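You operate a simulated robot arm through the tools that you are given. There is no shell and no other tool.

The job below is to be done with a simulated two-armed robot. You get a single attempt, and the scene is never put back.

JOB
Switch the television on, choose STICK, set the sound to 10 % and lay the remote on its glass foot.
Where things are to end (x, y in the base frame): remote within 6 cm of [65, 27].

Only the result counts: the job must be done as asked and must still hold three seconds after the hand-in. Knocking over, shifting, dropping, spilling or breaking anything else fails it.

ROBOT AND FRAMES
Two 7-joint arms with fingered hands on one trunk that stands fixed in place. Base frame: the origin is at the foot of the trunk, x ahead of it, y to its left, z up. Lengths are in cm, angles in rad, forces in N, time in s.
The left shoulder is at [15.3, 17.3, 97.3], the right one opposite. With the tool pointing down near the work surface each hand reaches from about 10 to 86 cm from the base axis, measured 20 degrees to its own side. Payload 3.5 kg a hand.
The tool frame of a hand sits at the grasp point between the pads (the TCP): z along the fingers, y along the line on which they close. The tips reach 3 cm beyond it. The gripper opens to 10.4 cm; its body begins 3.5 cm behind the TCP. The gripper is a hand of 3 fingers: y runs from the thumb to the fingers, the wrist lies at [-1.5, -10.4, -17.8] in the tool frame, and closing takes about 1.5 s.
Orientation is told as [roll, pitch, yaw] about the base's x, y, z axes, in that order, counted from this pose: with the fingers straight down and the wrist toward the robot, the tool's x, y and z point along [0, 1, 0], [1, 0, 0] and [0, 0, -1] of the base frame.

CONTROLS
- The arms move only by the tool jog_arm. It takes "left_deltas", "right_deltas" or both (then of equal length, played together; a hand with none holds still); each is text: rows parted by semicolons, each of 7 numbers parted by spaces: the shift along the tool's x, y, z in cm, then the turn, a rotation vector about the tool's x, y, z in rad, then the opening in per cent of the stroke, from 0 (shut) to 100 (fully open). In form: dx dy dz ax ay az gripper; .... A call has 1 to 20 rows; each row shifts and turns the commanded pose from where the row before left it, along the tool's axes as they then stand. Each row takes 0.2 s and may step no farther than 5 cm and 0.15 rad from the row before; otherwise, or with a gripper value out of range, the whole call is refused. A pose out of reach is approached as far as the arm can. The call stops where the force on the tool passes 40 N (or 10 N more than at its start, if that is more) or the arm is blocked; 0.2 s more then pass. The fingers move at their own pace (about 7.2 cm/s each) and stop on an object; they squeeze with about 26 N. The grip force told is the motor's: it shows also when the fingers shut on nothing. Time passes only in rows, and 0.2 s behind the last, so rows that do not move let the fingers close. It gives the time, the measured TCP pose, the force on the tool (base axes), the opening and the grip force at its end, in the units of the frame above (readings bear some noise), with the torque about the TCP (base axes, N m) and any sound that the robot's microphone picked up.
- Cameras (640 x 400 px; columns grow to the right, rows downward): "scene" is now at [25.93, 1.18, 114.51]; the picture's right is [0.36, -0.93, 0.00], its down [-0.59, -0.23, -0.77] and it looks along [0.72, 0.27, -0.64] (base axes); focal length 232 px, centre (320, 200). "left" rides on the left gripper at [-6.4, -9.4, -11.7] in its tool frame; the picture's right is [-0.72, -0.33, 0.61], its down [0.64, -0.65, 0.40] and it looks along [0.27, 0.68, 0.68] (tool axes); focal length 238 px, centre (320, 200). "right" rides on the right gripper at [6.4, -9.4, -11.7] in its tool frame; the picture's right is [-0.72, 0.33, -0.61], its down [-0.64, -0.65, 0.40] and it looks along [-0.27, 0.68, 0.68] (tool axes); focal length 238 px, centre (320, 200). There is no depth. A picture from a camera that has moved, and an enlarged one, comes with that camera's place and axes in the base frame and with its lens. The place of the scene camera against the robot may be out by one fixed shift of up to 2.5 cm in any direction.
- snapshot(camera): a new picture of that camera. It takes no simulated time.
- lift_body(by): moves the trunk up (or, below 0, down) by that many cm; the arms and the scene camera ride with it, the base frame stays. It gives what a move gives, with no picture.
- hand_shape(shape, hand): the hand has 3 fingers and takes this shape, open, in about a second: jaw (thumb against the fingers, like two jaws); tri (thumb and two fingers); tip (a fingertip pinch); poke (one finger out to press); point (the index stretched); flat (the hand flat); cup (the hand cupped); fist (a fist). The gripper value then closes the fingers along that shape, each until it touches; the sizes above hold for jaw. It gives what a move gives, with no picture.
- turn_head(pan, tilt): turns the head with the scene camera to pan (to the left, within 1.501 rad either way) and tilt (down, from -0.506 to 1.204), counted from straight ahead of the robot (the tilt from the chest, where the trunk bows). It gives what a move gives.
- enlarge(camera, box): a new picture of the part [left, top, right, bottom] of that camera's present view, enlarged. It takes no simulated time.
- finish_job(): hands the job in; it is judged then, once.

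Places have to be worked out from the pictures, the camera data and where the tool is seen. Open the grippers and draw the arms clear of the work before you hand the job in, unless the task says otherwise.

The tools are called after ">>>" as a command line: name --argument value ..., lists and objects as JSON in quotes. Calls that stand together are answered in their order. jog_arm: Moves the arms, as the interface text tells. Its arguments: {"type":"object","properties":{"left_deltas":{"type":"string"},"right_deltas":{"type":"string"}},"required":[]} The other tools are called the same way: lift_body (by) moves the trunk up or down; hand_shape (shape, hand) gives the hand a shape; turn_head (pan, tilt) turns the head that bears the scene camera; snapshot (camera) takes a picture; enlarge (camera, box) takes an enlarged picture of a part of a camera's view; finish_job () hands the job in.

At the start:

```text
t: 0.0
left_tcp_pos: [40.08, 38.81, 95.0]
left_ee_rot: [0.001, 0.001, -0.001]
left_ft_force: [0.0, -0.4, 0.4]
left_torque: [0.01, -0.02, 0.01]
left_gripper_width: 10.35
left_grasp_force: 0.1
left_shape: jaw
right_tcp_pos: [48.12, -2.85, 90.45]
right_ee_rot: [0.0, 0.001, 0.0]
right_ft_force: [-0.7, 0.8, 0.0]
right_torque: [-0.02, 0.0, -0.01]
right_gripper_width: 10.35
right_grasp_force: 0.0
right_shape: jaw
trunk travel left (down, up): [-7.5, 67.9]
head pan, tilt (commanded): [0.365, 0.689]
```

scene: 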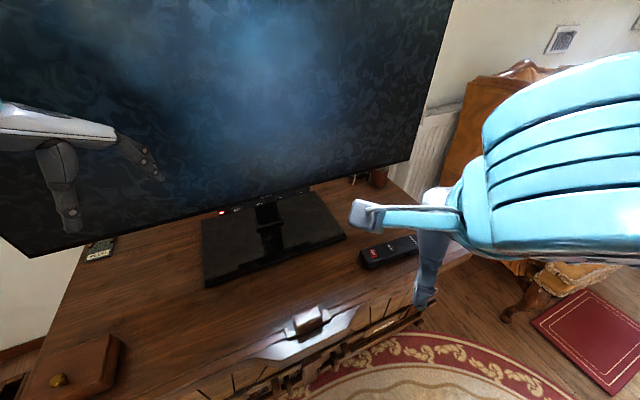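
right: 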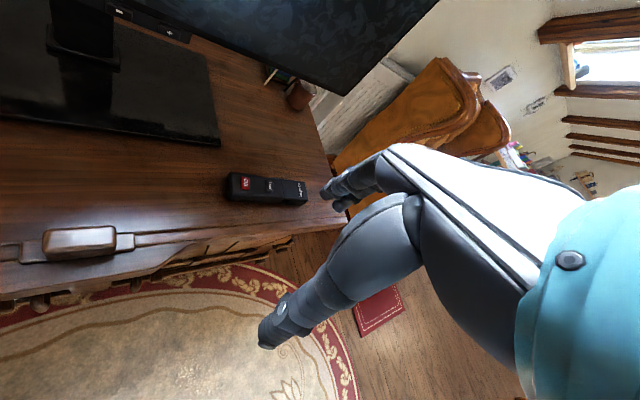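
left: 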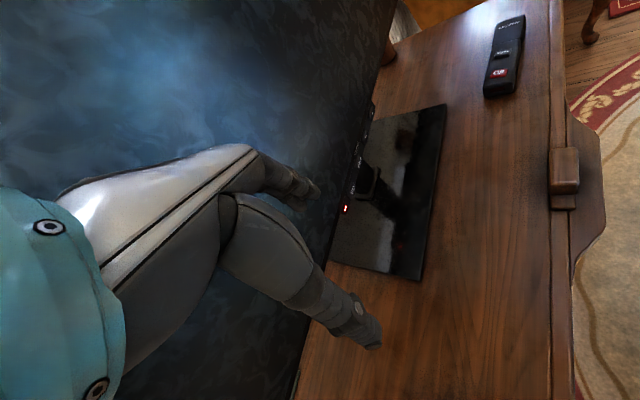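

The pictures show the TV with its glass foot, a remote near the right edge of the stand, and small buttons under the TV's lower bezel. I look closer at the remote and the bezel first.

>>> enlarge --camera "scene" --box '[340, 210, 440, 280]'

>>> enlarge --camera "left" --box '[320, 90, 400, 230]'

>>> enlarge --camera "right" --box '[210, 160, 320, 220]'

>>> enlarge --camera "left" --box '[470, 10, 540, 100]'

>>> enlarge --camera "scene" --box '[180, 180, 340, 280]'

```text
5.71 times, centred on (390, 245) of scene
camera zoom: at [25.93, 1.18, 114.51], right [0.36, -0.93, 0.0], down [-0.59, -0.23, -0.77], along [0.72, 0.27, -0.64], focal length 1326 px, centre (-80, -57)
```

zoom: 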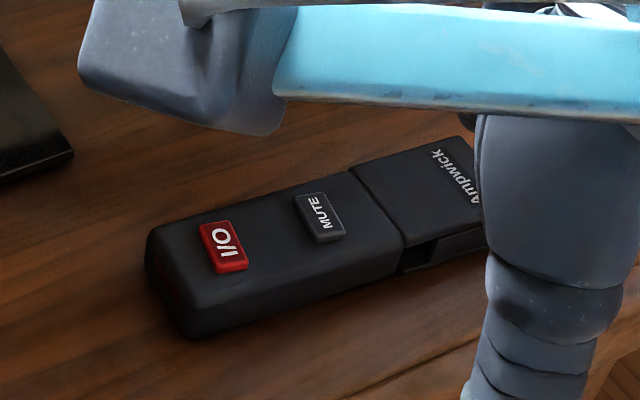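

```text
2.86 times, centred on (360, 160) of left
camera zoom: at [30.78, 32.13, 106.77], right [-0.33, -0.72, -0.61], down [-0.65, 0.64, -0.4], along [0.68, 0.27, -0.68], focal length 681 px, centre (206, 314)
```

zoom: 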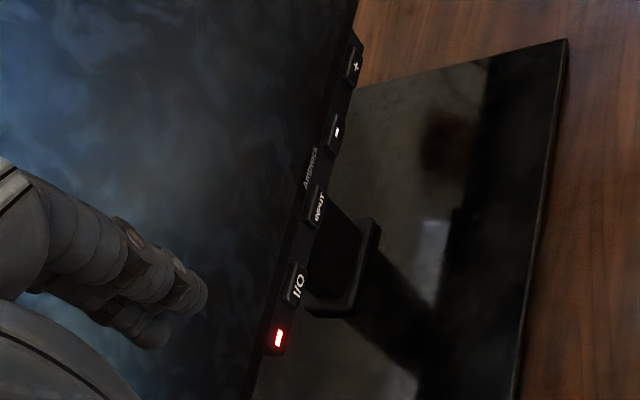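

```text
5.82 times, centred on (265, 190) of right
camera zoom: at [38.62, 3.49, 102.2], right [0.33, -0.72, 0.61], down [-0.65, -0.64, -0.4], along [0.68, -0.27, -0.68], focal length 1387 px, centre (640, 258)
```

zoom: 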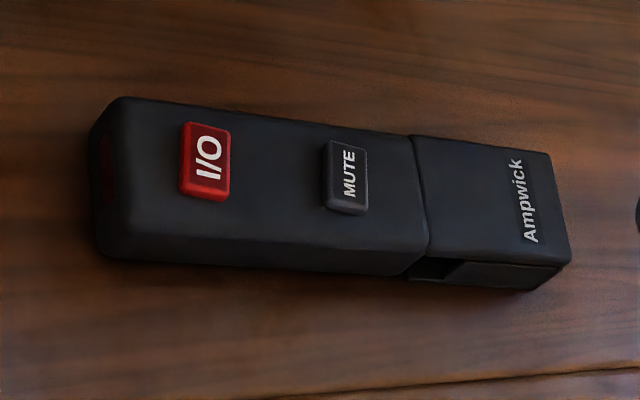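

```text
4.44 times, centred on (505, 55) of left
camera zoom: at [30.78, 32.13, 106.77], right [-0.33, -0.72, -0.61], down [-0.65, 0.64, -0.4], along [0.68, 0.27, -0.68], focal length 1059 px, centre (-502, 844)
```

zoom: 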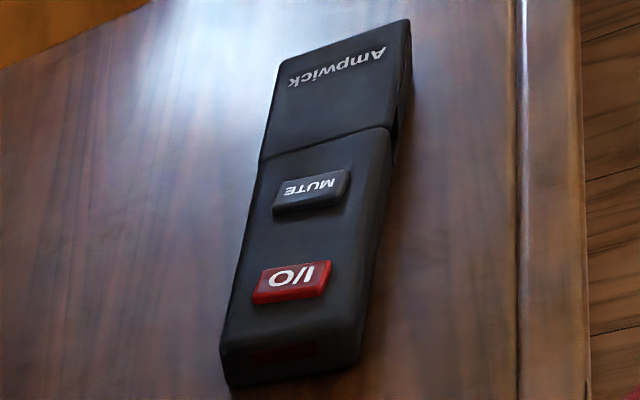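

```text
4.00 times, centred on (260, 230) of scene
camera zoom: at [25.93, 1.18, 114.51], right [0.36, -0.93, 0.0], down [-0.59, -0.23, -0.77], along [0.72, 0.27, -0.64], focal length 928 px, centre (560, 80)
```

zoom: 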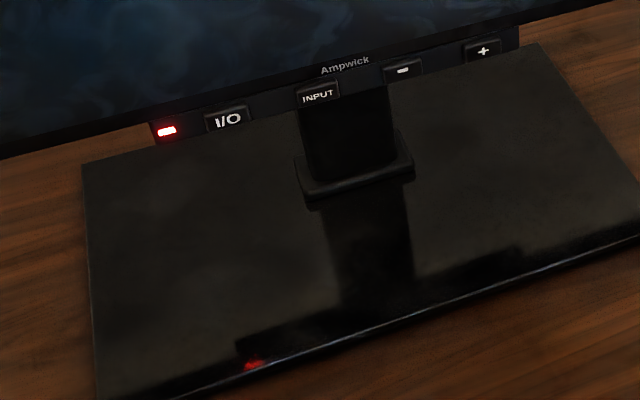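

The TV itself bears I/O, INPUT, − and + keys under its bezel, with a red standby lamp. I look at the other items on the stand (card at left, box, things behind the TV) before planning.

>>> enlarge --camera "scene" --box '[60, 220, 140, 270]'

>>> enlarge --camera "scene" --box '[0, 310, 160, 400]'

>>> enlarge --camera "scene" --box '[320, 150, 440, 225]'

>>> enlarge --camera "scene" --box '[220, 280, 420, 400]'

>>> enlarge --camera "right" --box '[100, 0, 320, 130]'

```text
8.00 times, centred on (100, 245) of scene
camera zoom: at [25.93, 1.18, 114.51], right [0.36, -0.93, 0.0], down [-0.59, -0.23, -0.77], along [0.72, 0.27, -0.64], focal length 1856 px, centre (2080, -160)
```

zoom: 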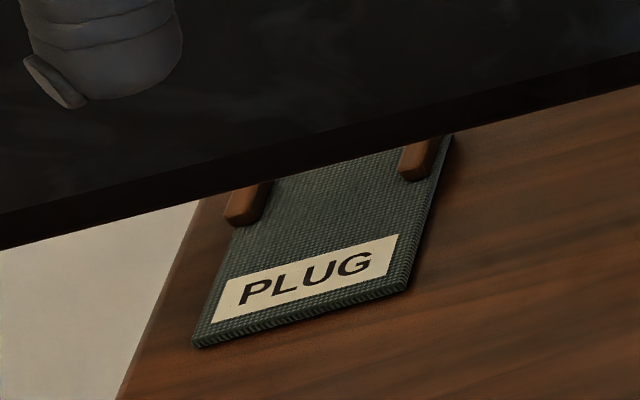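

```text
4.00 times, centred on (80, 355) of scene
camera zoom: at [25.93, 1.18, 114.51], right [0.36, -0.93, 0.0], down [-0.59, -0.23, -0.77], along [0.72, 0.27, -0.64], focal length 928 px, centre (1280, -420)
```

zoom: 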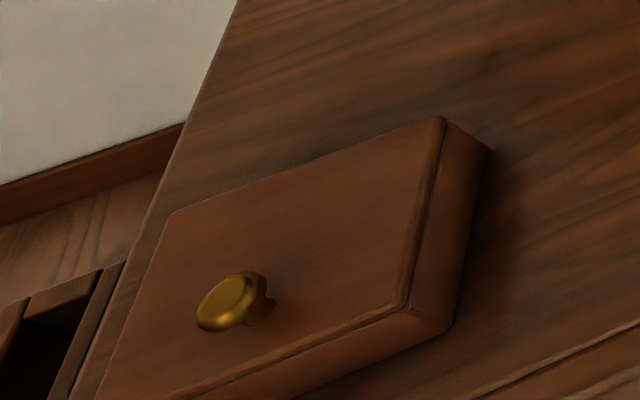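

```text
5.33 times, centred on (380, 188) of scene
camera zoom: at [25.93, 1.18, 114.51], right [0.36, -0.93, 0.0], down [-0.59, -0.23, -0.77], along [0.72, 0.27, -0.64], focal length 1238 px, centre (0, 267)
```

zoom: 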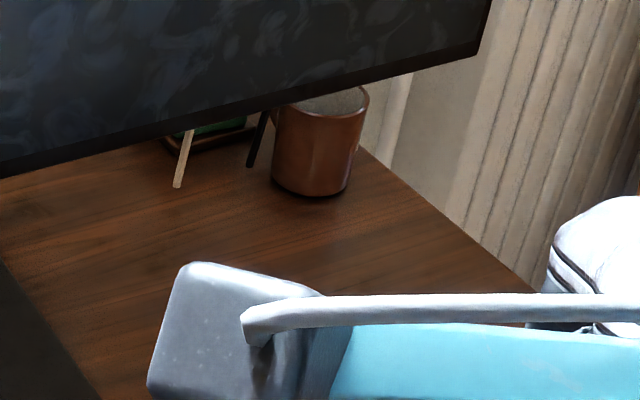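

```text
3.20 times, centred on (320, 340) of scene
camera zoom: at [25.93, 1.18, 114.51], right [0.36, -0.93, 0.0], down [-0.59, -0.23, -0.77], along [0.72, 0.27, -0.64], focal length 742 px, centre (320, -248)
```

zoom: 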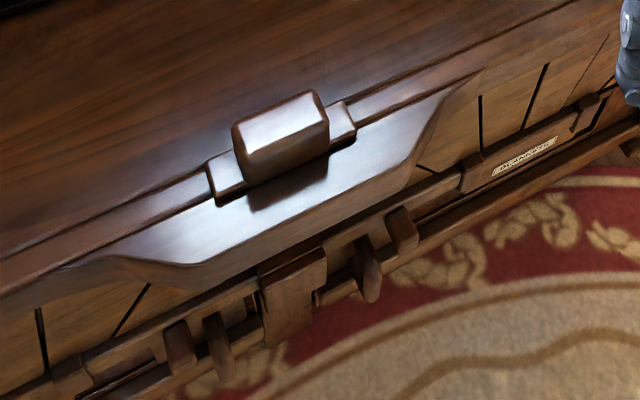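

```text
2.91 times, centred on (210, 65) of right
camera zoom: at [38.62, 3.49, 102.2], right [0.33, -0.72, 0.61], down [-0.65, -0.64, -0.4], along [0.68, -0.27, -0.68], focal length 693 px, centre (640, 593)
```

zoom: 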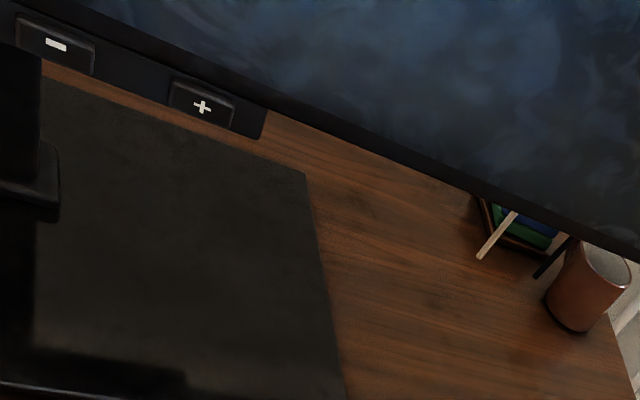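

I want to read the drawer label and look at the low shelves, so I zoom further there.

>>> enlarge --camera "scene" --box '[360, 320, 420, 358]'

>>> turn_head --pan 0.365 --tilt 0.35

>>> snapshot --camera "scene"

```text
10.53 times, centred on (390, 339) of scene
camera zoom: at [25.93, 1.18, 114.51], right [0.36, -0.93, 0.0], down [-0.59, -0.23, -0.77], along [0.72, 0.27, -0.64], focal length 2442 px, centre (-417, -1263)
```

zoom: 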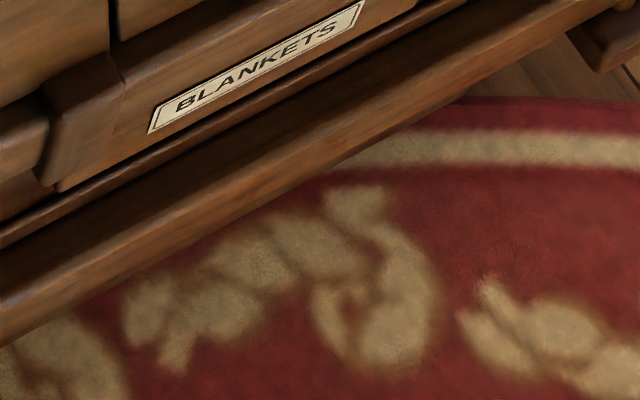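

```text
t: 0.8
left_tcp_pos: [40.07, 38.74, 95.0]
left_ee_rot: [0.002, -0.001, 0.0]
left_ft_force: [0.0, -0.1, 0.1]
left_torque: [-0.01, 0.01, 0.0]
left_gripper_width: 10.37
left_grasp_force: 0.0
left_shape: jaw
right_tcp_pos: [48.06, -2.89, 90.41]
right_ee_rot: [0.0, 0.0, 0.0]
right_ft_force: [0.3, 0.3, 0.4]
right_torque: [0.01, 0.0, -0.01]
right_gripper_width: 10.35
right_grasp_force: 0.1
right_shape: jaw
trunk travel left (down, up): [-7.5, 67.9]
head pan, tilt (commanded): [0.365, 0.351]
```

```text
taken
camera scene: at [26.65, 1.46, 117.54], right [0.36, -0.93, 0.0], down [-0.32, -0.12, -0.94], along [0.88, 0.33, -0.34], focal length 232 px, centre (320, 200)
```

scene: 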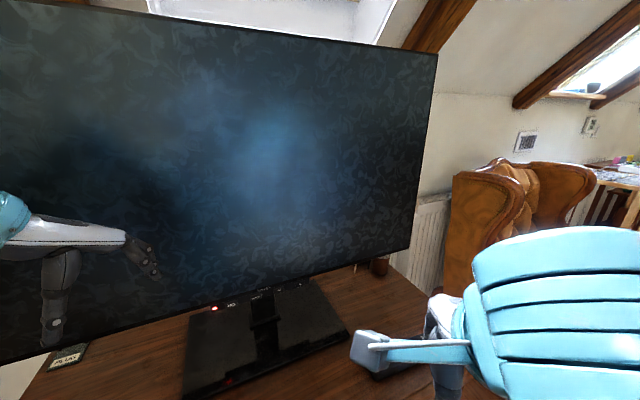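

Triangulating between the wrist cameras puts the TV keys at about I/O [59.3, 38.4, 74.7], INPUT ≈[63.5, 34.3, 74.5], − [67.7, 30.3, 74.4], + [71.9, 26.3, 74.1]; so the TV faces (−0.69, −0.72). I put the left hand in poke shape to see which finger will press, and where its tip is.

>>> hand_shape --hand "left" --shape "poke"

>>> snapshot --camera "left"

>>> turn_head --pan 0.6 --tilt 0.5

>>> snapshot --camera "scene"

```text
t: 1.7
left_tcp_pos: [40.11, 38.55, 95.02]
left_ee_rot: [0.001, -0.002, 0.001]
left_ft_force: [0.0, 0.1, 0.0]
left_torque: [-0.02, 0.0, -0.01]
left_gripper_width: 0.01
left_grasp_force: 0.1
left_shape: poke
right_tcp_pos: [48.18, -2.72, 90.54]
right_ee_rot: [-0.001, -0.001, 0.001]
right_ft_force: [0.1, -0.1, 0.0]
right_torque: [-0.01, 0.02, 0.03]
right_gripper_width: 10.37
right_grasp_force: 0.0
right_shape: jaw
trunk travel left (down, up): [-7.5, 67.9]
head pan, tilt (commanded): [0.365, 0.351]
```

```text
taken
camera left: at [30.78, 32.13, 106.77], right [-0.33, -0.72, -0.61], down [-0.65, 0.64, -0.4], along [0.68, 0.27, -0.68], focal length 238 px, centre (320, 200)
```

left: 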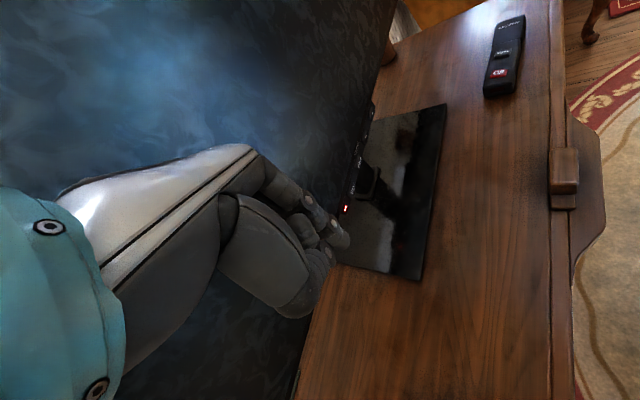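

```text
t: 2.5
left_tcp_pos: [40.08, 38.72, 95.02]
left_ee_rot: [0.001, 0.0, 0.0]
left_ft_force: [0.9, -0.1, 0.0]
left_torque: [0.0, 0.02, 0.02]
left_gripper_width: 0.0
left_grasp_force: 0.1
left_shape: poke
right_tcp_pos: [48.1, -2.94, 90.36]
right_ee_rot: [0.001, 0.001, 0.0]
right_ft_force: [-0.1, -0.7, 0.0]
right_torque: [-0.04, 0.05, -0.01]
right_gripper_width: 10.35
right_grasp_force: 0.0
right_shape: jaw
trunk travel left (down, up): [-7.5, 67.9]
head pan, tilt (commanded): [0.6, 0.499]
```

```text
taken
camera scene: at [25.47, 3.27, 116.19], right [0.56, -0.83, 0.0], down [-0.39, -0.27, -0.88], along [0.72, 0.5, -0.48], focal length 232 px, centre (320, 200)
```

scene: 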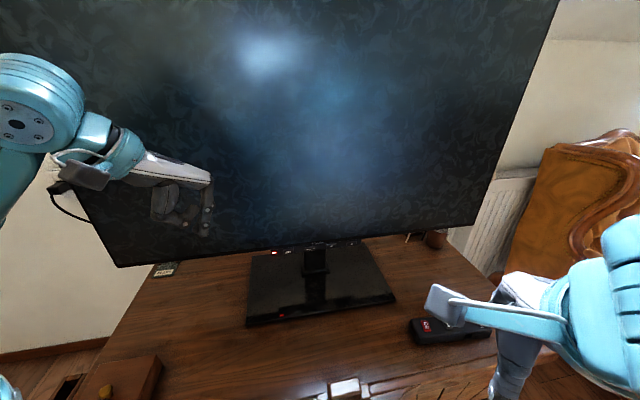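

The hand has now folded; I zoom in on the fingertips in both views to find the pressing tip.

>>> enlarge --camera "left" --box '[220, 140, 380, 330]'

>>> enlarge --camera "scene" --box '[40, 90, 260, 260]'

```text
2.11 times, centred on (300, 235) of left
camera zoom: at [30.78, 32.13, 106.77], right [-0.33, -0.72, -0.61], down [-0.65, 0.64, -0.4], along [0.68, 0.27, -0.68], focal length 502 px, centre (362, 126)
```

zoom: 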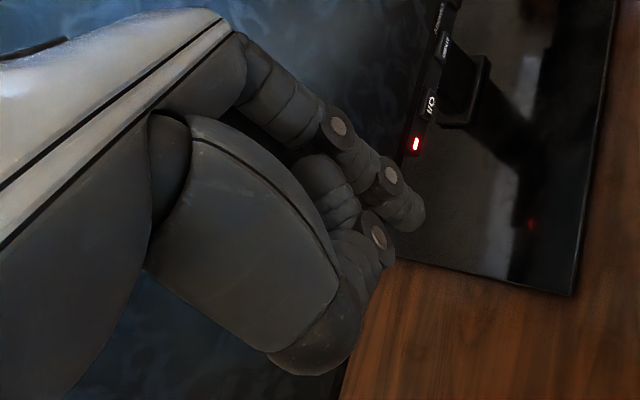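

```text
2.35 times, centred on (150, 175) of scene
camera zoom: at [25.47, 3.27, 116.19], right [0.56, -0.83, 0.0], down [-0.39, -0.27, -0.88], along [0.72, 0.5, -0.48], focal length 546 px, centre (720, 259)
```

zoom: 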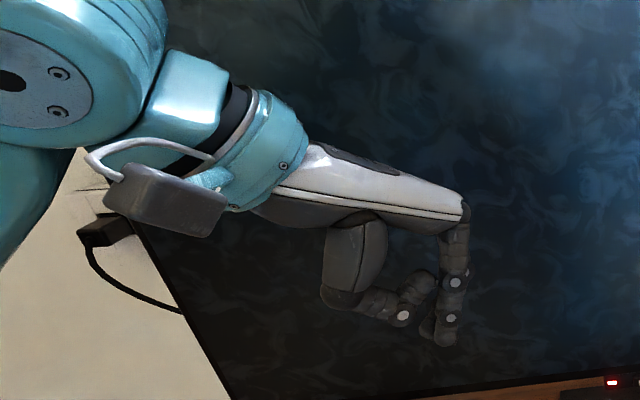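

The index tip lies at about [-0.5, 0, 3] in the tool frame, so it pokes along tool z. I turn the left hand by yaw +0.8 rad to face the TV squarely, moving slightly away first.

>>> jog_arm --left_deltas "0 -1 0 0 0 -0.134 0; 0 -1 0 0 0 -0.134 0; 0 0 1 0 0 -0.134 0; 0 0 1 0 0 -0.133 0; 0 0 1 0 0 -0.133 0; 0 0 1 0 0 -0.132 0; 0 0 0 0 0 0 0"

>>> snapshot --camera "left"

>>> snapshot --camera "scene"

```text
t: 4.1
left_tcp_pos: [39.79, 40.39, 93.63]
left_ee_rot: [-0.004, 0.003, 0.74]
left_ft_force: [-0.2, -0.3, 0.6]
left_torque: [0.0, -0.03, -0.02]
left_gripper_width: 0.02
left_grasp_force: 0.1
left_shape: poke
left hand out of reach, approached as far as the arm can: row 3, 4, 5, 6
right_tcp_pos: [48.09, -2.76, 90.41]
right_ee_rot: [0.001, 0.0, -0.001]
right_ft_force: [0.2, 0.2, 0.8]
right_torque: [0.02, -0.01, 0.0]
right_gripper_width: 10.37
right_grasp_force: 0.0
right_shape: jaw
trunk travel left (down, up): [-7.5, 67.9]
head pan, tilt (commanded): [0.6, 0.499]
```

```text
taken
camera left: at [37.11, 29.28, 105.38], right [0.24, -0.75, -0.61], down [-0.91, 0.03, -0.4], along [0.32, 0.66, -0.68], focal length 238 px, centre (320, 200)
```

left: 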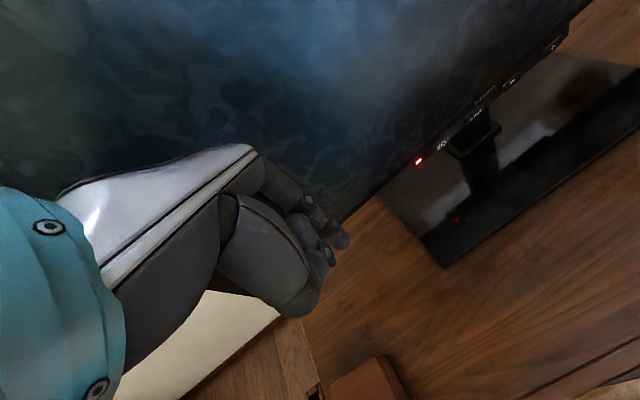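

```text
taken
camera scene: at [25.43, 3.26, 116.19], right [0.56, -0.83, 0.0], down [-0.39, -0.27, -0.88], along [0.72, 0.5, -0.48], focal length 232 px, centre (320, 200)
```

scene: 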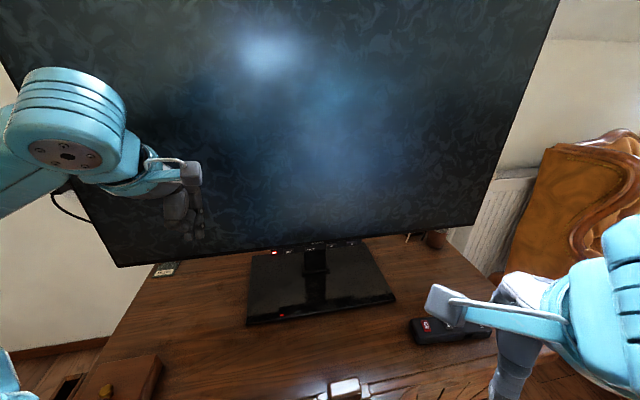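

The yaw pose was slightly out of reach because the wrist came near the shoulder. Moving forward-right and down toward a spot about 8 cm in front of the I/O key brings it back into reach.

>>> jog_arm --left_deltas "-3.1 1.3 1.8 0 0 0 0; -3.1 1.3 1.8 0 0 0 0; -3.1 1.3 1.8 0 0 0 0; -3.1 1.3 1.8 0 0 0 0; -3.0 1.3 1.8 0 0 0 0; 0 0 0 0 0 0 0; 0 0 0 0 0 0 0"

>>> snapshot --camera "left"

>>> snapshot --camera "scene"

```text
t: 5.7
left_tcp_pos: [54.59, 33.52, 84.62]
left_ee_rot: [-0.002, 0.004, 0.739]
left_ft_force: [-0.6, 0.8, 0.4]
left_torque: [-0.01, -0.03, -0.03]
left_gripper_width: 0.0
left_grasp_force: 0.0
left_shape: poke
right_tcp_pos: [48.04, -2.87, 90.4]
right_ee_rot: [0.0, 0.0, -0.001]
right_ft_force: [-0.6, -0.1, -0.2]
right_torque: [0.02, -0.04, -0.02]
right_gripper_width: 10.36
right_grasp_force: 0.0
right_shape: jaw
trunk travel left (down, up): [-7.5, 67.9]
head pan, tilt (commanded): [0.6, 0.499]
```

```text
taken
camera left: at [52.23, 22.33, 96.46], right [0.24, -0.75, -0.61], down [-0.91, 0.03, -0.4], along [0.32, 0.66, -0.68], focal length 238 px, centre (320, 200)
```

left: 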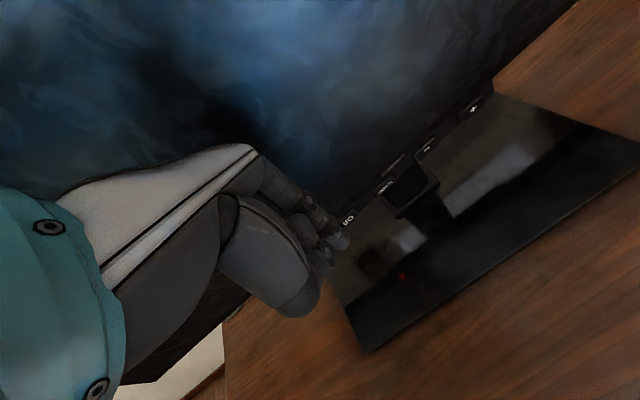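

```text
taken
camera scene: at [25.46, 3.29, 116.18], right [0.56, -0.83, 0.0], down [-0.4, -0.27, -0.88], along [0.72, 0.5, -0.48], focal length 232 px, centre (320, 200)
```

scene: 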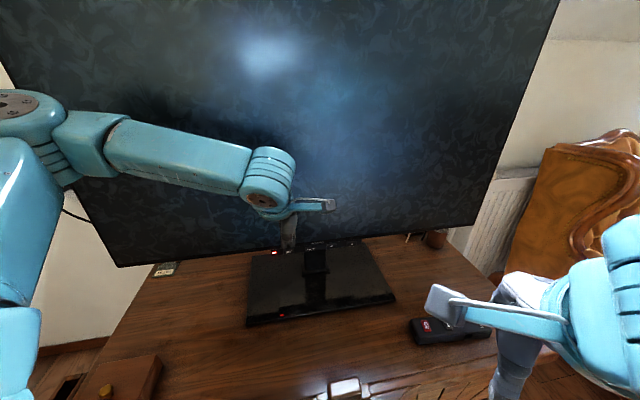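

The commanded pose followed the reached pose (yaw 0.739), and the tool is now at [54.6, 33.5, 84.6]. I zoom in on the keys from this closer place to refine where they are and how they face.

>>> enlarge --camera "left" --box '[320, 70, 500, 250]'

>>> enlarge --camera "scene" --box '[240, 220, 380, 300]'

```text
2.22 times, centred on (410, 160) of left
camera zoom: at [52.23, 22.33, 96.46], right [0.24, -0.75, -0.61], down [-0.91, 0.03, -0.4], along [0.32, 0.66, -0.68], focal length 530 px, centre (120, 289)
```

zoom: 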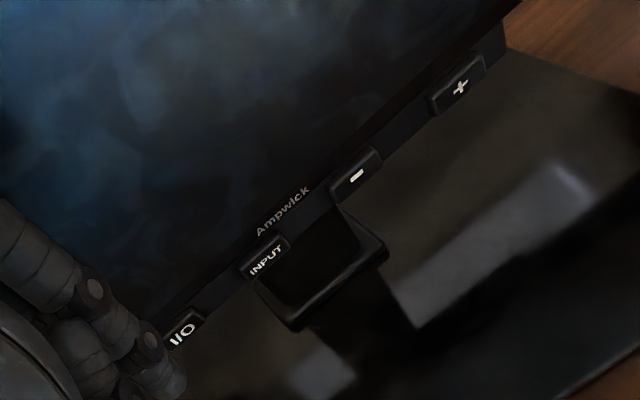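

```text
4.57 times, centred on (310, 260) of scene
camera zoom: at [25.46, 3.29, 116.18], right [0.56, -0.83, 0.0], down [-0.4, -0.27, -0.88], along [0.72, 0.5, -0.48], focal length 1061 px, centre (366, -74)
```

zoom: 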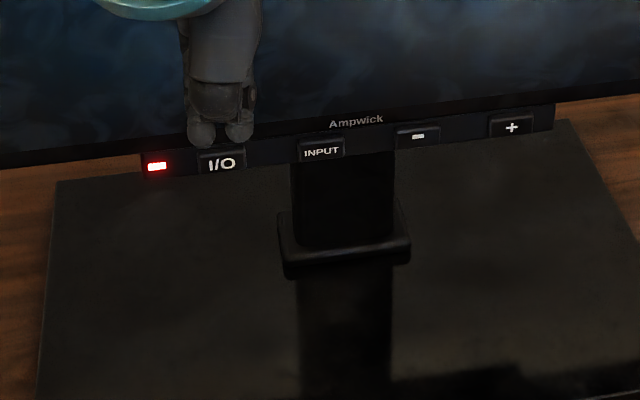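

Keys refine to I/O [59.5, 38.3, 74.7], INPUT [63.7, 34.3, 74.5], − [67.9, 30.3, 74.4], + [72.0, 26.4, 74.2], and the scene camera is shifted about 1.6 cm. I enlarge the fingers to see which part of the poke hand leads.

>>> enlarge --camera "left" --box '[270, 170, 370, 280]'

>>> enlarge --camera "scene" --box '[250, 180, 340, 260]'

```text
3.64 times, centred on (320, 225) of left
camera zoom: at [52.23, 22.33, 96.46], right [0.24, -0.75, -0.61], down [-0.91, 0.03, -0.4], along [0.32, 0.66, -0.68], focal length 867 px, centre (320, 109)
```

zoom: 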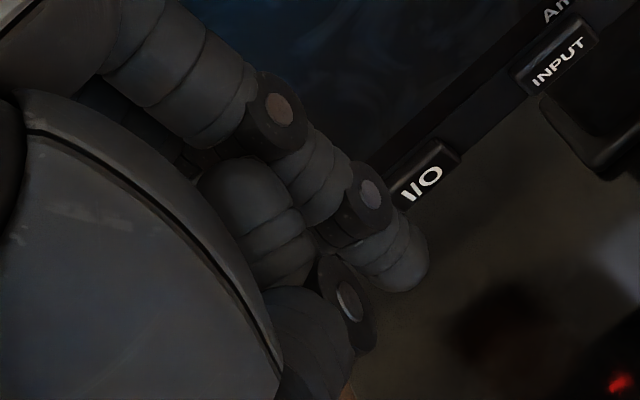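

```text
5.00 times, centred on (295, 220) of scene
camera zoom: at [25.46, 3.29, 116.18], right [0.56, -0.83, 0.0], down [-0.4, -0.27, -0.88], along [0.72, 0.5, -0.48], focal length 1160 px, centre (445, 100)
```

zoom: 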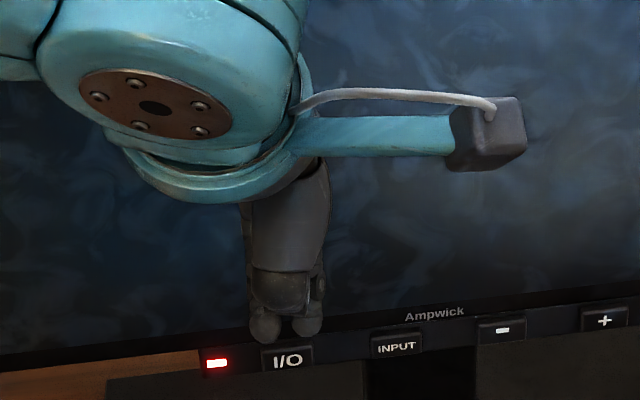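

The index is the leading finger (tip ≈[-0.85, 0, 3] in tool frame), with the others curled beside it. I now pitch the hand up by 0.7 rad so that the finger points forward-down to the TV, backing off 2 cm for clearance.

>>> jog_arm --left_deltas "0 -1 0 -0.14 0 0 0; 0 -1 0 -0.14 0 0 0; 0 0 0 -0.14 0 0 0; 0 0 0 -0.14 0 0 0; 0 0 0 -0.14 0 0 0; 0 0 0 0 0 0 0; 0 0 0 0 0 0 0"

>>> snapshot --camera "left"

>>> enlarge --camera "scene" --box '[220, 170, 380, 270]'

```text
t: 7.3
left_tcp_pos: [53.38, 31.97, 84.48]
left_ee_rot: [-0.005, -0.696, 0.741]
left_ft_force: [0.3, 0.7, -0.4]
left_torque: [-0.01, -0.02, -0.01]
left_gripper_width: 0.0
left_grasp_force: 0.0
left_shape: poke
right_tcp_pos: [48.01, -2.86, 90.35]
right_ee_rot: [-0.001, 0.001, -0.001]
right_ft_force: [-1.1, 0.1, 0.3]
right_torque: [-0.02, -0.04, -0.01]
right_gripper_width: 10.37
right_grasp_force: 0.1
right_shape: jaw
trunk travel left (down, up): [-7.5, 67.9]
head pan, tilt (commanded): [0.6, 0.499]
```

```text
taken
camera left: at [46.86, 17.29, 87.42], right [0.59, -0.44, -0.68], down [-0.61, 0.31, -0.73], along [0.53, 0.84, -0.08], focal length 238 px, centre (320, 200)
```

left: 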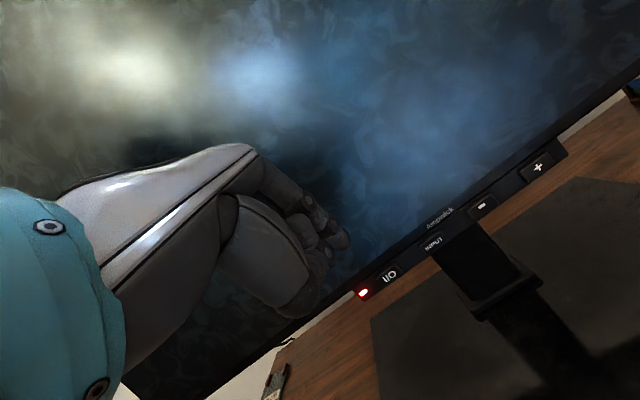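

```text
4.00 times, centred on (300, 220) of scene
camera zoom: at [25.46, 3.28, 116.18], right [0.56, -0.83, 0.0], down [-0.4, -0.27, -0.88], along [0.72, 0.5, -0.48], focal length 928 px, centre (400, 120)
```

zoom: 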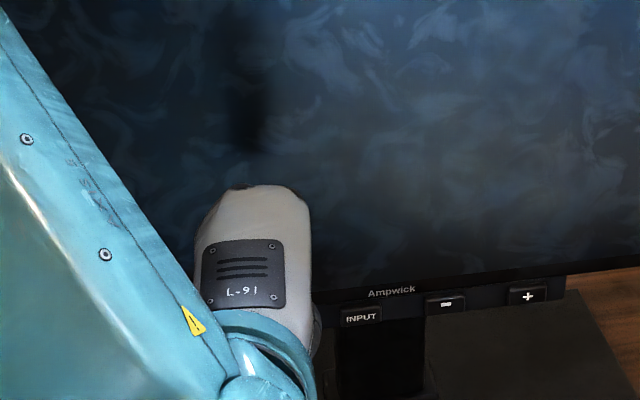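

The hand now points forward-down. I zoom the left camera on the fingertip and keys to line up with I/O.

>>> enlarge --camera "left" --box '[250, 140, 570, 340]'

>>> enlarge --camera "left" --box '[260, 160, 420, 320]'

```text
2.00 times, centred on (410, 240) of left
camera zoom: at [46.86, 17.29, 87.42], right [0.59, -0.44, -0.68], down [-0.61, 0.31, -0.73], along [0.53, 0.84, -0.08], focal length 477 px, centre (140, 120)
```

zoom: 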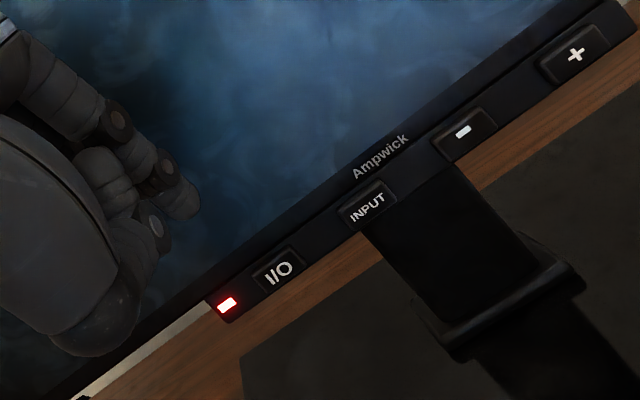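

```text
2.50 times, centred on (340, 240) of left
camera zoom: at [46.86, 17.29, 87.42], right [0.59, -0.44, -0.68], down [-0.61, 0.31, -0.73], along [0.53, 0.84, -0.08], focal length 596 px, centre (270, 100)
```

zoom: 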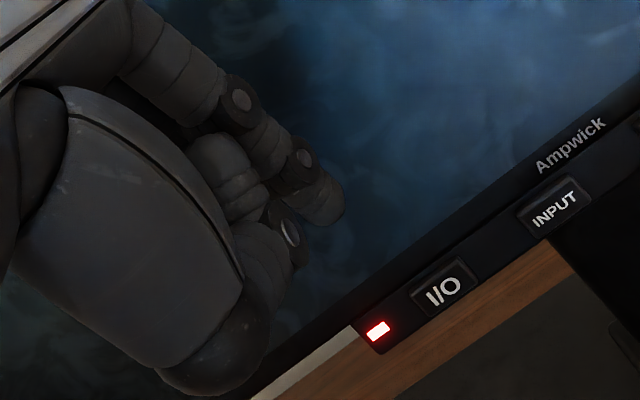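

Consistent key positions again: I/O [59.7, 38.1, 74.4], INPUT [63.9, 34.1, 74.4], − [68.0, 30.1, 74.4], + [72.2, 26.1, 74.2]. I lower the fingertip to about 3 cm in front of I/O.

>>> jog_arm --left_deltas "0.283 -0.867 2.913 0 0 0 0; 0.283 -0.867 2.913 0 0 0 0; 0.283 -0.867 2.913 0 0 0 0; 0 0 0 0 0 0 0; 0 0 0 0 0 0 0"

>>> enlarge --camera "left" --box '[250, 120, 450, 300]'

>>> snapshot --camera "scene"

```text
t: 8.5
left_tcp_pos: [55.6, 35.0, 76.0]
left_ee_rot: [-0.004, -0.696, 0.741]
left_ft_force: [-0.1, -0.6, 0.9]
left_torque: [-0.01, -0.02, 0.02]
left_gripper_width: 0.02
left_grasp_force: 0.1
left_shape: poke
right_tcp_pos: [48.13, -2.8, 90.47]
right_ee_rot: [0.001, 0.001, 0.0]
right_ft_force: [-0.3, 0.2, 0.2]
right_torque: [0.01, -0.01, 0.0]
right_gripper_width: 10.37
right_grasp_force: 0.0
right_shape: jaw
trunk travel left (down, up): [-7.5, 67.9]
head pan, tilt (commanded): [0.6, 0.499]
```

```text
2.22 times, centred on (350, 210) of left
camera zoom: at [49.09, 20.26, 78.96], right [0.59, -0.44, -0.68], down [-0.61, 0.31, -0.73], along [0.53, 0.84, -0.08], focal length 530 px, centre (253, 178)
```

zoom: 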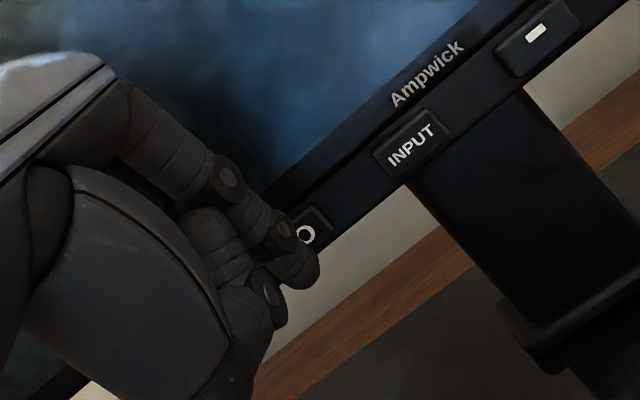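

```text
taken
camera scene: at [25.46, 3.27, 116.18], right [0.56, -0.83, 0.0], down [-0.4, -0.27, -0.88], along [0.72, 0.5, -0.48], focal length 232 px, centre (320, 200)
```

scene: 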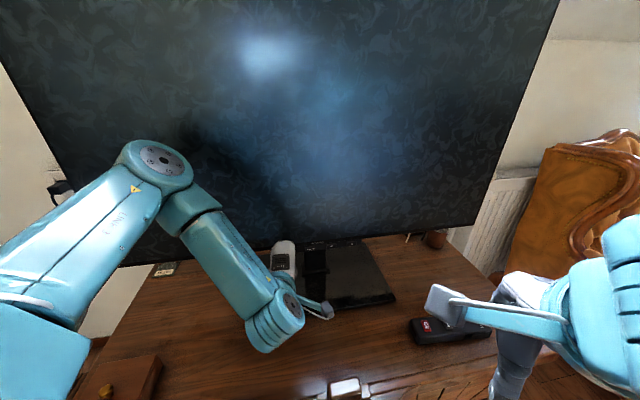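

The fingertip is about 3 cm in front of the I/O key and lined up. I advance 2 cm along the TV normal, then look.

>>> jog_arm --left_deltas "0.0675 0.765 0.639 0 0 0 0; 0.0675 0.765 0.639 0 0 0 0; 0 0 0 0 0 0 0"

>>> enlarge --camera "left" --box '[250, 120, 450, 300]'

```text
t: 9.3
left_tcp_pos: [56.95, 36.37, 76.06]
left_ee_rot: [-0.005, -0.695, 0.742]
left_ft_force: [-0.4, 0.9, 0.5]
left_torque: [0.01, 0.04, -0.02]
left_gripper_width: 0.0
left_grasp_force: 0.1
left_shape: poke
right_tcp_pos: [48.09, -2.92, 90.42]
right_ee_rot: [0.0, 0.0, 0.001]
right_ft_force: [-0.1, 0.6, 0.3]
right_torque: [-0.01, 0.02, 0.03]
right_gripper_width: 10.39
right_grasp_force: 0.1
right_shape: jaw
trunk travel left (down, up): [-7.5, 67.9]
head pan, tilt (commanded): [0.6, 0.499]
```

```text
2.22 times, centred on (350, 210) of left
camera zoom: at [50.45, 21.7, 79.03], right [0.59, -0.44, -0.68], down [-0.61, 0.31, -0.73], along [0.53, 0.84, -0.08], focal length 530 px, centre (253, 178)
```

zoom: 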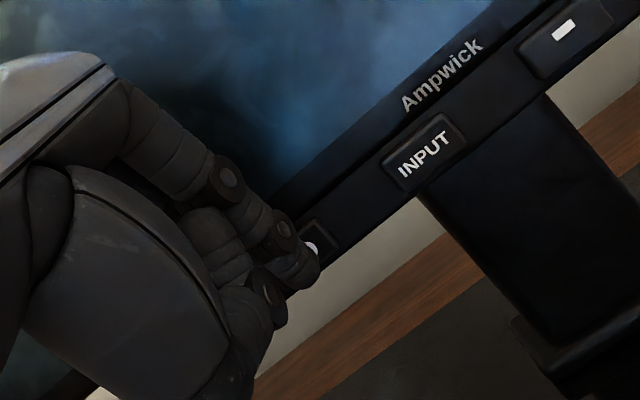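

No contact yet (force ~1 N). I creep forward in 0.3 cm steps.

>>> jog_arm --left_deltas "0.02 0.23 0.19 0 0 0 0; 0.02 0.23 0.19 0 0 0 0; 0.02 0.23 0.19 0 0 0 0"

>>> enlarge --camera "left" --box '[270, 160, 390, 270]'

```text
t: 10.1
left_tcp_pos: [57.62, 36.97, 76.06]
left_ee_rot: [-0.005, -0.696, 0.74]
left_ft_force: [0.1, -0.3, -0.3]
left_torque: [0.01, 0.02, 0.01]
left_gripper_width: 0.0
left_grasp_force: 0.1
left_shape: poke
right_tcp_pos: [48.2, -2.73, 90.32]
right_ee_rot: [-0.001, -0.001, 0.0]
right_ft_force: [0.5, 0.1, 0.7]
right_torque: [0.0, 0.0, 0.03]
right_gripper_width: 10.38
right_grasp_force: 0.1
right_shape: jaw
trunk travel left (down, up): [-7.5, 67.9]
head pan, tilt (commanded): [0.6, 0.499]
```

```text
3.64 times, centred on (330, 215) of left
camera zoom: at [51.03, 22.32, 79.06], right [0.59, -0.44, -0.68], down [-0.61, 0.31, -0.73], along [0.53, 0.84, -0.08], focal length 867 px, centre (284, 146)
```

zoom: 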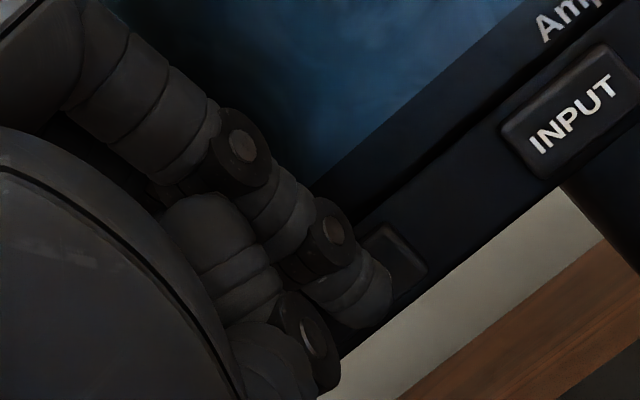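

The fingertip now covers the key's legend, still without force. I continue in small steps.

>>> jog_arm --left_deltas "0.0135 0.153 0.128 0 0 0 0; 0.0135 0.153 0.128 0 0 0 0; 0 0 0 0 0 0 0"

```text
t: 10.9
left_tcp_pos: [57.78, 37.46, 76.04]
left_ee_rot: [-0.005, -0.697, 0.742]
left_ft_force: [-1.3, -1.3, -0.1]
left_torque: [0.05, -0.02, 0.02]
left_gripper_width: 0.0
left_grasp_force: 0.1
left_shape: poke
right_tcp_pos: [48.02, -2.98, 90.38]
right_ee_rot: [0.001, 0.001, 0.0]
right_ft_force: [-0.4, 0.1, 0.1]
right_torque: [0.0, 0.01, 0.02]
right_gripper_width: 10.38
right_grasp_force: 0.0
right_shape: jaw
trunk travel left (down, up): [-7.5, 67.9]
head pan, tilt (commanded): [0.6, 0.499]
```

A first light contact shows (about 1.8 N against the key). I push a bit more, in steps of 0.1 cm.

>>> jog_arm --left_deltas "0.007 0.077 0.064 0 0 0 0; 0.007 0.077 0.064 0 0 0 0; 0 0 0 0 0 0 0"

>>> snapshot --camera "scene"

```text
t: 11.7
left_tcp_pos: [57.85, 37.39, 76.1]
left_ee_rot: [-0.004, -0.697, 0.741]
left_ft_force: [-2.2, -2.5, 0.2]
left_torque: [0.05, -0.02, 0.04]
left_gripper_width: 0.0
left_grasp_force: 0.0
left_shape: poke
right_tcp_pos: [48.05, -2.84, 90.41]
right_ee_rot: [-0.001, 0.001, -0.002]
right_ft_force: [-0.1, 0.8, -0.8]
right_torque: [0.0, 0.01, -0.04]
right_gripper_width: 10.33
right_grasp_force: 0.1
right_shape: jaw
trunk travel left (down, up): [-7.5, 67.9]
head pan, tilt (commanded): [0.6, 0.499]
```

```text
taken
camera scene: at [25.44, 3.25, 116.19], right [0.56, -0.83, 0.0], down [-0.39, -0.27, -0.88], along [0.72, 0.5, -0.48], focal length 232 px, centre (320, 200)
```

scene: 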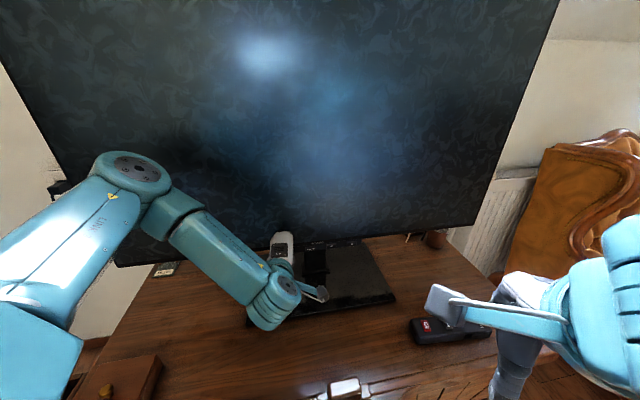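

The force has risen to about 3.3 N, the key acts like a spring, and the screen is still dark. I push on gently.

>>> jog_arm --left_deltas "0.007 0.077 0.064 0 0 0 0; 0.007 0.077 0.064 0 0 0 0; 0 0 0 0 0 0 0"

>>> snapshot --camera "scene"

```text
t: 12.5
left_tcp_pos: [57.97, 37.7, 76.0]
left_ee_rot: [-0.005, -0.697, 0.742]
left_ft_force: [-4.3, -5.5, 0.8]
left_torque: [0.02, -0.01, -0.01]
left_gripper_width: 0.0
left_grasp_force: 0.1
left_shape: poke
right_tcp_pos: [48.11, -2.76, 90.4]
right_ee_rot: [0.0, -0.002, 0.001]
right_ft_force: [-0.6, 0.0, -0.9]
right_torque: [-0.02, 0.04, 0.02]
right_gripper_width: 10.36
right_grasp_force: 0.1
right_shape: jaw
trunk travel left (down, up): [-7.5, 67.9]
head pan, tilt (commanded): [0.6, 0.499]
```

```text
taken
camera scene: at [25.42, 3.22, 116.2], right [0.56, -0.83, 0.0], down [-0.39, -0.27, -0.88], along [0.72, 0.5, -0.48], focal length 232 px, centre (320, 200)
```

scene: 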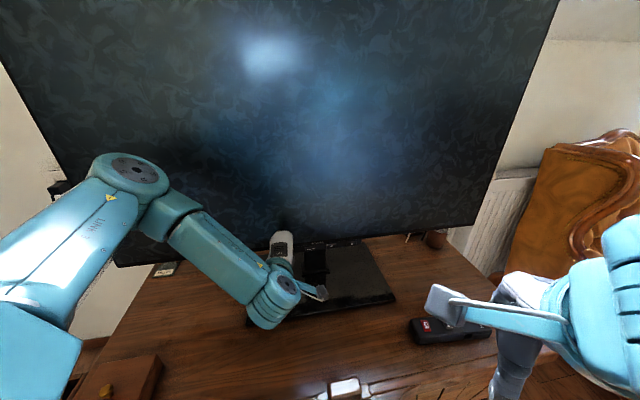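

Force is now about 7 N and rising more steeply, still no change on the screen. I check the contact with the left camera before going on.

>>> enlarge --camera "left" --box '[270, 160, 390, 270]'

>>> snapshot --camera "left"

```text
3.64 times, centred on (330, 215) of left
camera zoom: at [51.48, 22.91, 79.07], right [0.59, -0.44, -0.68], down [-0.61, 0.31, -0.73], along [0.53, 0.84, -0.08], focal length 867 px, centre (284, 146)
```

zoom: 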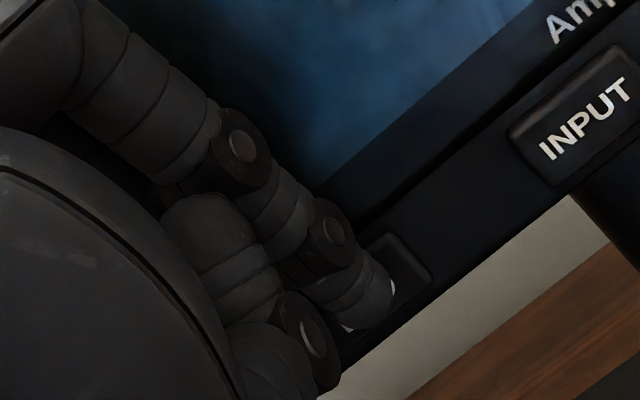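

```text
taken
camera left: at [51.48, 22.91, 79.07], right [0.59, -0.44, -0.68], down [-0.61, 0.31, -0.73], along [0.53, 0.84, -0.08], focal length 238 px, centre (320, 200)
```

left: 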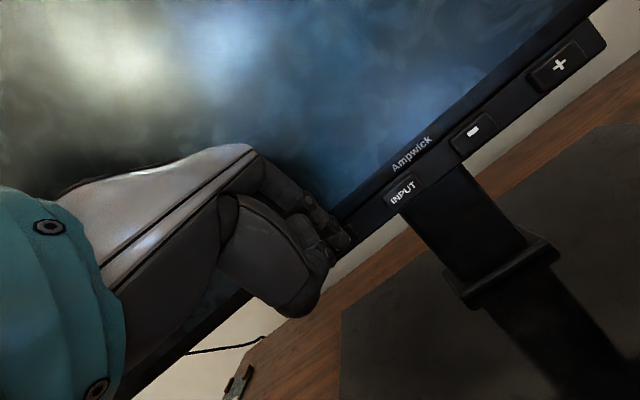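

The fingertip sits right on the I/O legend. I push a little harder, watching for a click.

>>> jog_arm --left_deltas "0.007 0.077 0.064 0 0 0 0; 0 0 0 0 0 0 0"

>>> snapshot --camera "scene"

```text
t: 13.1
left_tcp_pos: [58.0, 37.89, 76.02]
left_ee_rot: [-0.003, -0.697, 0.742]
left_ft_force: [-4.3, -4.9, 2.9]
left_torque: [0.05, 0.03, -0.01]
left_gripper_width: 0.0
left_grasp_force: 0.1
left_shape: poke
right_tcp_pos: [48.13, -2.94, 90.47]
right_ee_rot: [0.0, 0.001, 0.001]
right_ft_force: [0.0, -0.1, -0.1]
right_torque: [-0.01, -0.03, 0.0]
right_gripper_width: 10.36
right_grasp_force: 0.1
right_shape: jaw
trunk travel left (down, up): [-7.5, 67.9]
head pan, tilt (commanded): [0.6, 0.499]
heard: click
```

```text
taken
camera scene: at [25.42, 3.23, 116.2], right [0.56, -0.83, 0.0], down [-0.39, -0.27, -0.88], along [0.72, 0.5, -0.48], focal length 232 px, centre (320, 200)
```

scene: 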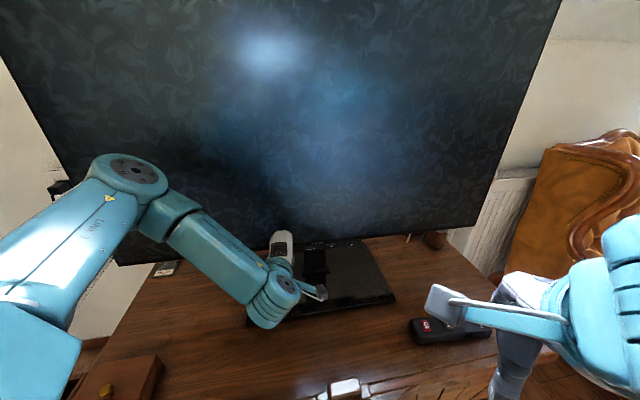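

A click was heard. I back off 3 cm along the normal and look at the screen and the lamp.

>>> jog_arm --left_deltas "-0.0675 -0.765 -0.639 0 0 0 0; -0.0675 -0.765 -0.639 0 0 0 0; -0.0675 -0.765 -0.639 0 0 0 0; 0 0 0 0 0 0 0; 0 0 0 0 0 0 0"

>>> snapshot --camera "scene"

>>> snapshot --camera "left"

```text
t: 14.3
left_tcp_pos: [55.98, 35.63, 76.02]
left_ee_rot: [-0.002, -0.697, 0.745]
left_ft_force: [0.7, 0.3, -0.3]
left_torque: [-0.03, -0.05, 0.01]
left_gripper_width: 0.02
left_grasp_force: 0.0
left_shape: poke
right_tcp_pos: [48.2, -2.84, 90.42]
right_ee_rot: [-0.001, 0.001, 0.0]
right_ft_force: [0.5, -0.2, 0.0]
right_torque: [-0.02, 0.02, -0.01]
right_gripper_width: 10.37
right_grasp_force: 0.1
right_shape: jaw
trunk travel left (down, up): [-7.5, 67.9]
head pan, tilt (commanded): [0.6, 0.499]
```

```text
taken
camera scene: at [25.46, 3.28, 116.18], right [0.56, -0.83, 0.0], down [-0.4, -0.27, -0.88], along [0.72, 0.5, -0.48], focal length 232 px, centre (320, 200)
```

scene: 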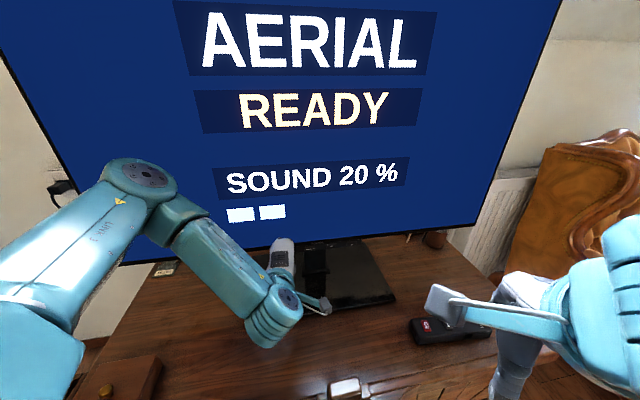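

```text
taken
camera left: at [49.52, 20.91, 79.08], right [0.59, -0.44, -0.68], down [-0.61, 0.31, -0.73], along [0.53, 0.84, -0.08], focal length 238 px, centre (320, 200)
```

left: 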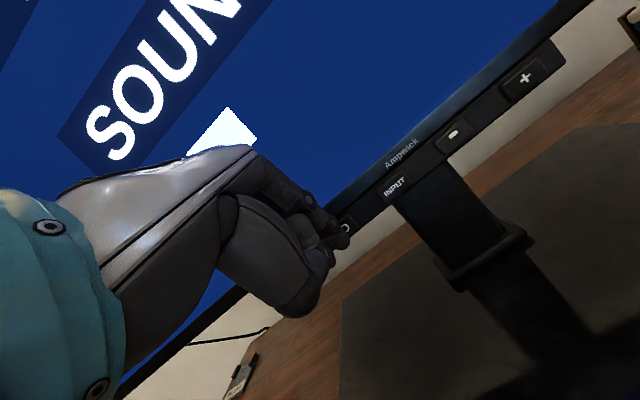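

The TV is on: AERIAL, READY, SOUND 20 % with two bars (10 % each). I shift 5.8 cm along the key row to stand in front of INPUT.

>>> jog_arm --left_deltas "-2.89 0.15 0.125 0 0 0 0; -2.89 0.15 0.125 0 0 0 0; 0 0 0 0 0 0 0; 0 0 0 0 0 0 0"

>>> enlarge --camera "left" --box '[250, 120, 450, 300]'

```text
t: 15.3
left_tcp_pos: [60.26, 31.52, 76.02]
left_ee_rot: [-0.007, -0.694, 0.742]
left_ft_force: [0.1, -0.5, -0.1]
left_torque: [0.02, 0.0, 0.0]
left_gripper_width: 0.0
left_grasp_force: 0.0
left_shape: poke
right_tcp_pos: [48.1, -2.93, 90.47]
right_ee_rot: [0.0, -0.001, 0.001]
right_ft_force: [0.2, 0.1, 0.3]
right_torque: [0.0, 0.01, 0.01]
right_gripper_width: 10.38
right_grasp_force: 0.0
right_shape: jaw
trunk travel left (down, up): [-7.5, 67.9]
head pan, tilt (commanded): [0.6, 0.499]
```

```text
2.22 times, centred on (350, 210) of left
camera zoom: at [53.76, 16.83, 79.08], right [0.59, -0.44, -0.68], down [-0.61, 0.31, -0.73], along [0.53, 0.84, -0.08], focal length 530 px, centre (253, 178)
```

zoom: 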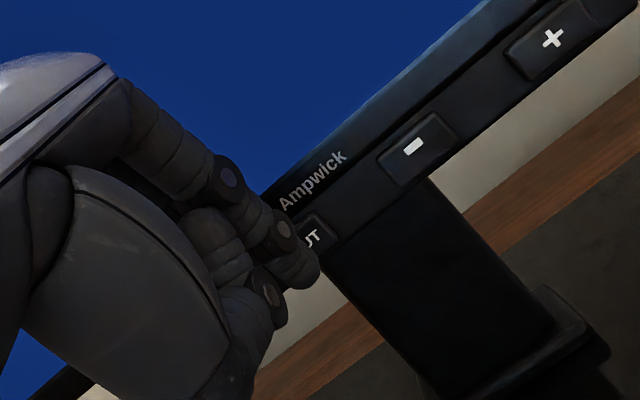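

The fingertip is placed against INPUT just as it was for I/O. I press 3 cm forward with small last steps, then draw back.

>>> jog_arm --left_deltas "0.0675 0.765 0.639 0 0 0 0; 0.0675 0.765 0.639 0 0 0 0; 0.034 0.382 0.32 0 0 0 0; 0.0135 0.153 0.128 0 0 0 0; 0.0135 0.153 0.128 0 0 0 0; 0 0 0 0 0 0 0"

```text
t: 16.7
left_tcp_pos: [62.14, 33.58, 76.14]
left_ee_rot: [-0.005, -0.695, 0.739]
left_ft_force: [-6.1, -5.7, 2.0]
left_torque: [0.1, 0.01, 0.08]
left_gripper_width: 0.01
left_grasp_force: 0.1
left_shape: poke
right_tcp_pos: [48.08, -2.84, 90.49]
right_ee_rot: [-0.002, 0.001, -0.001]
right_ft_force: [0.1, 0.1, 0.1]
right_torque: [-0.01, -0.01, -0.04]
right_gripper_width: 10.35
right_grasp_force: 0.1
right_shape: jaw
trunk travel left (down, up): [-7.5, 67.9]
head pan, tilt (commanded): [0.6, 0.499]
heard: click
```

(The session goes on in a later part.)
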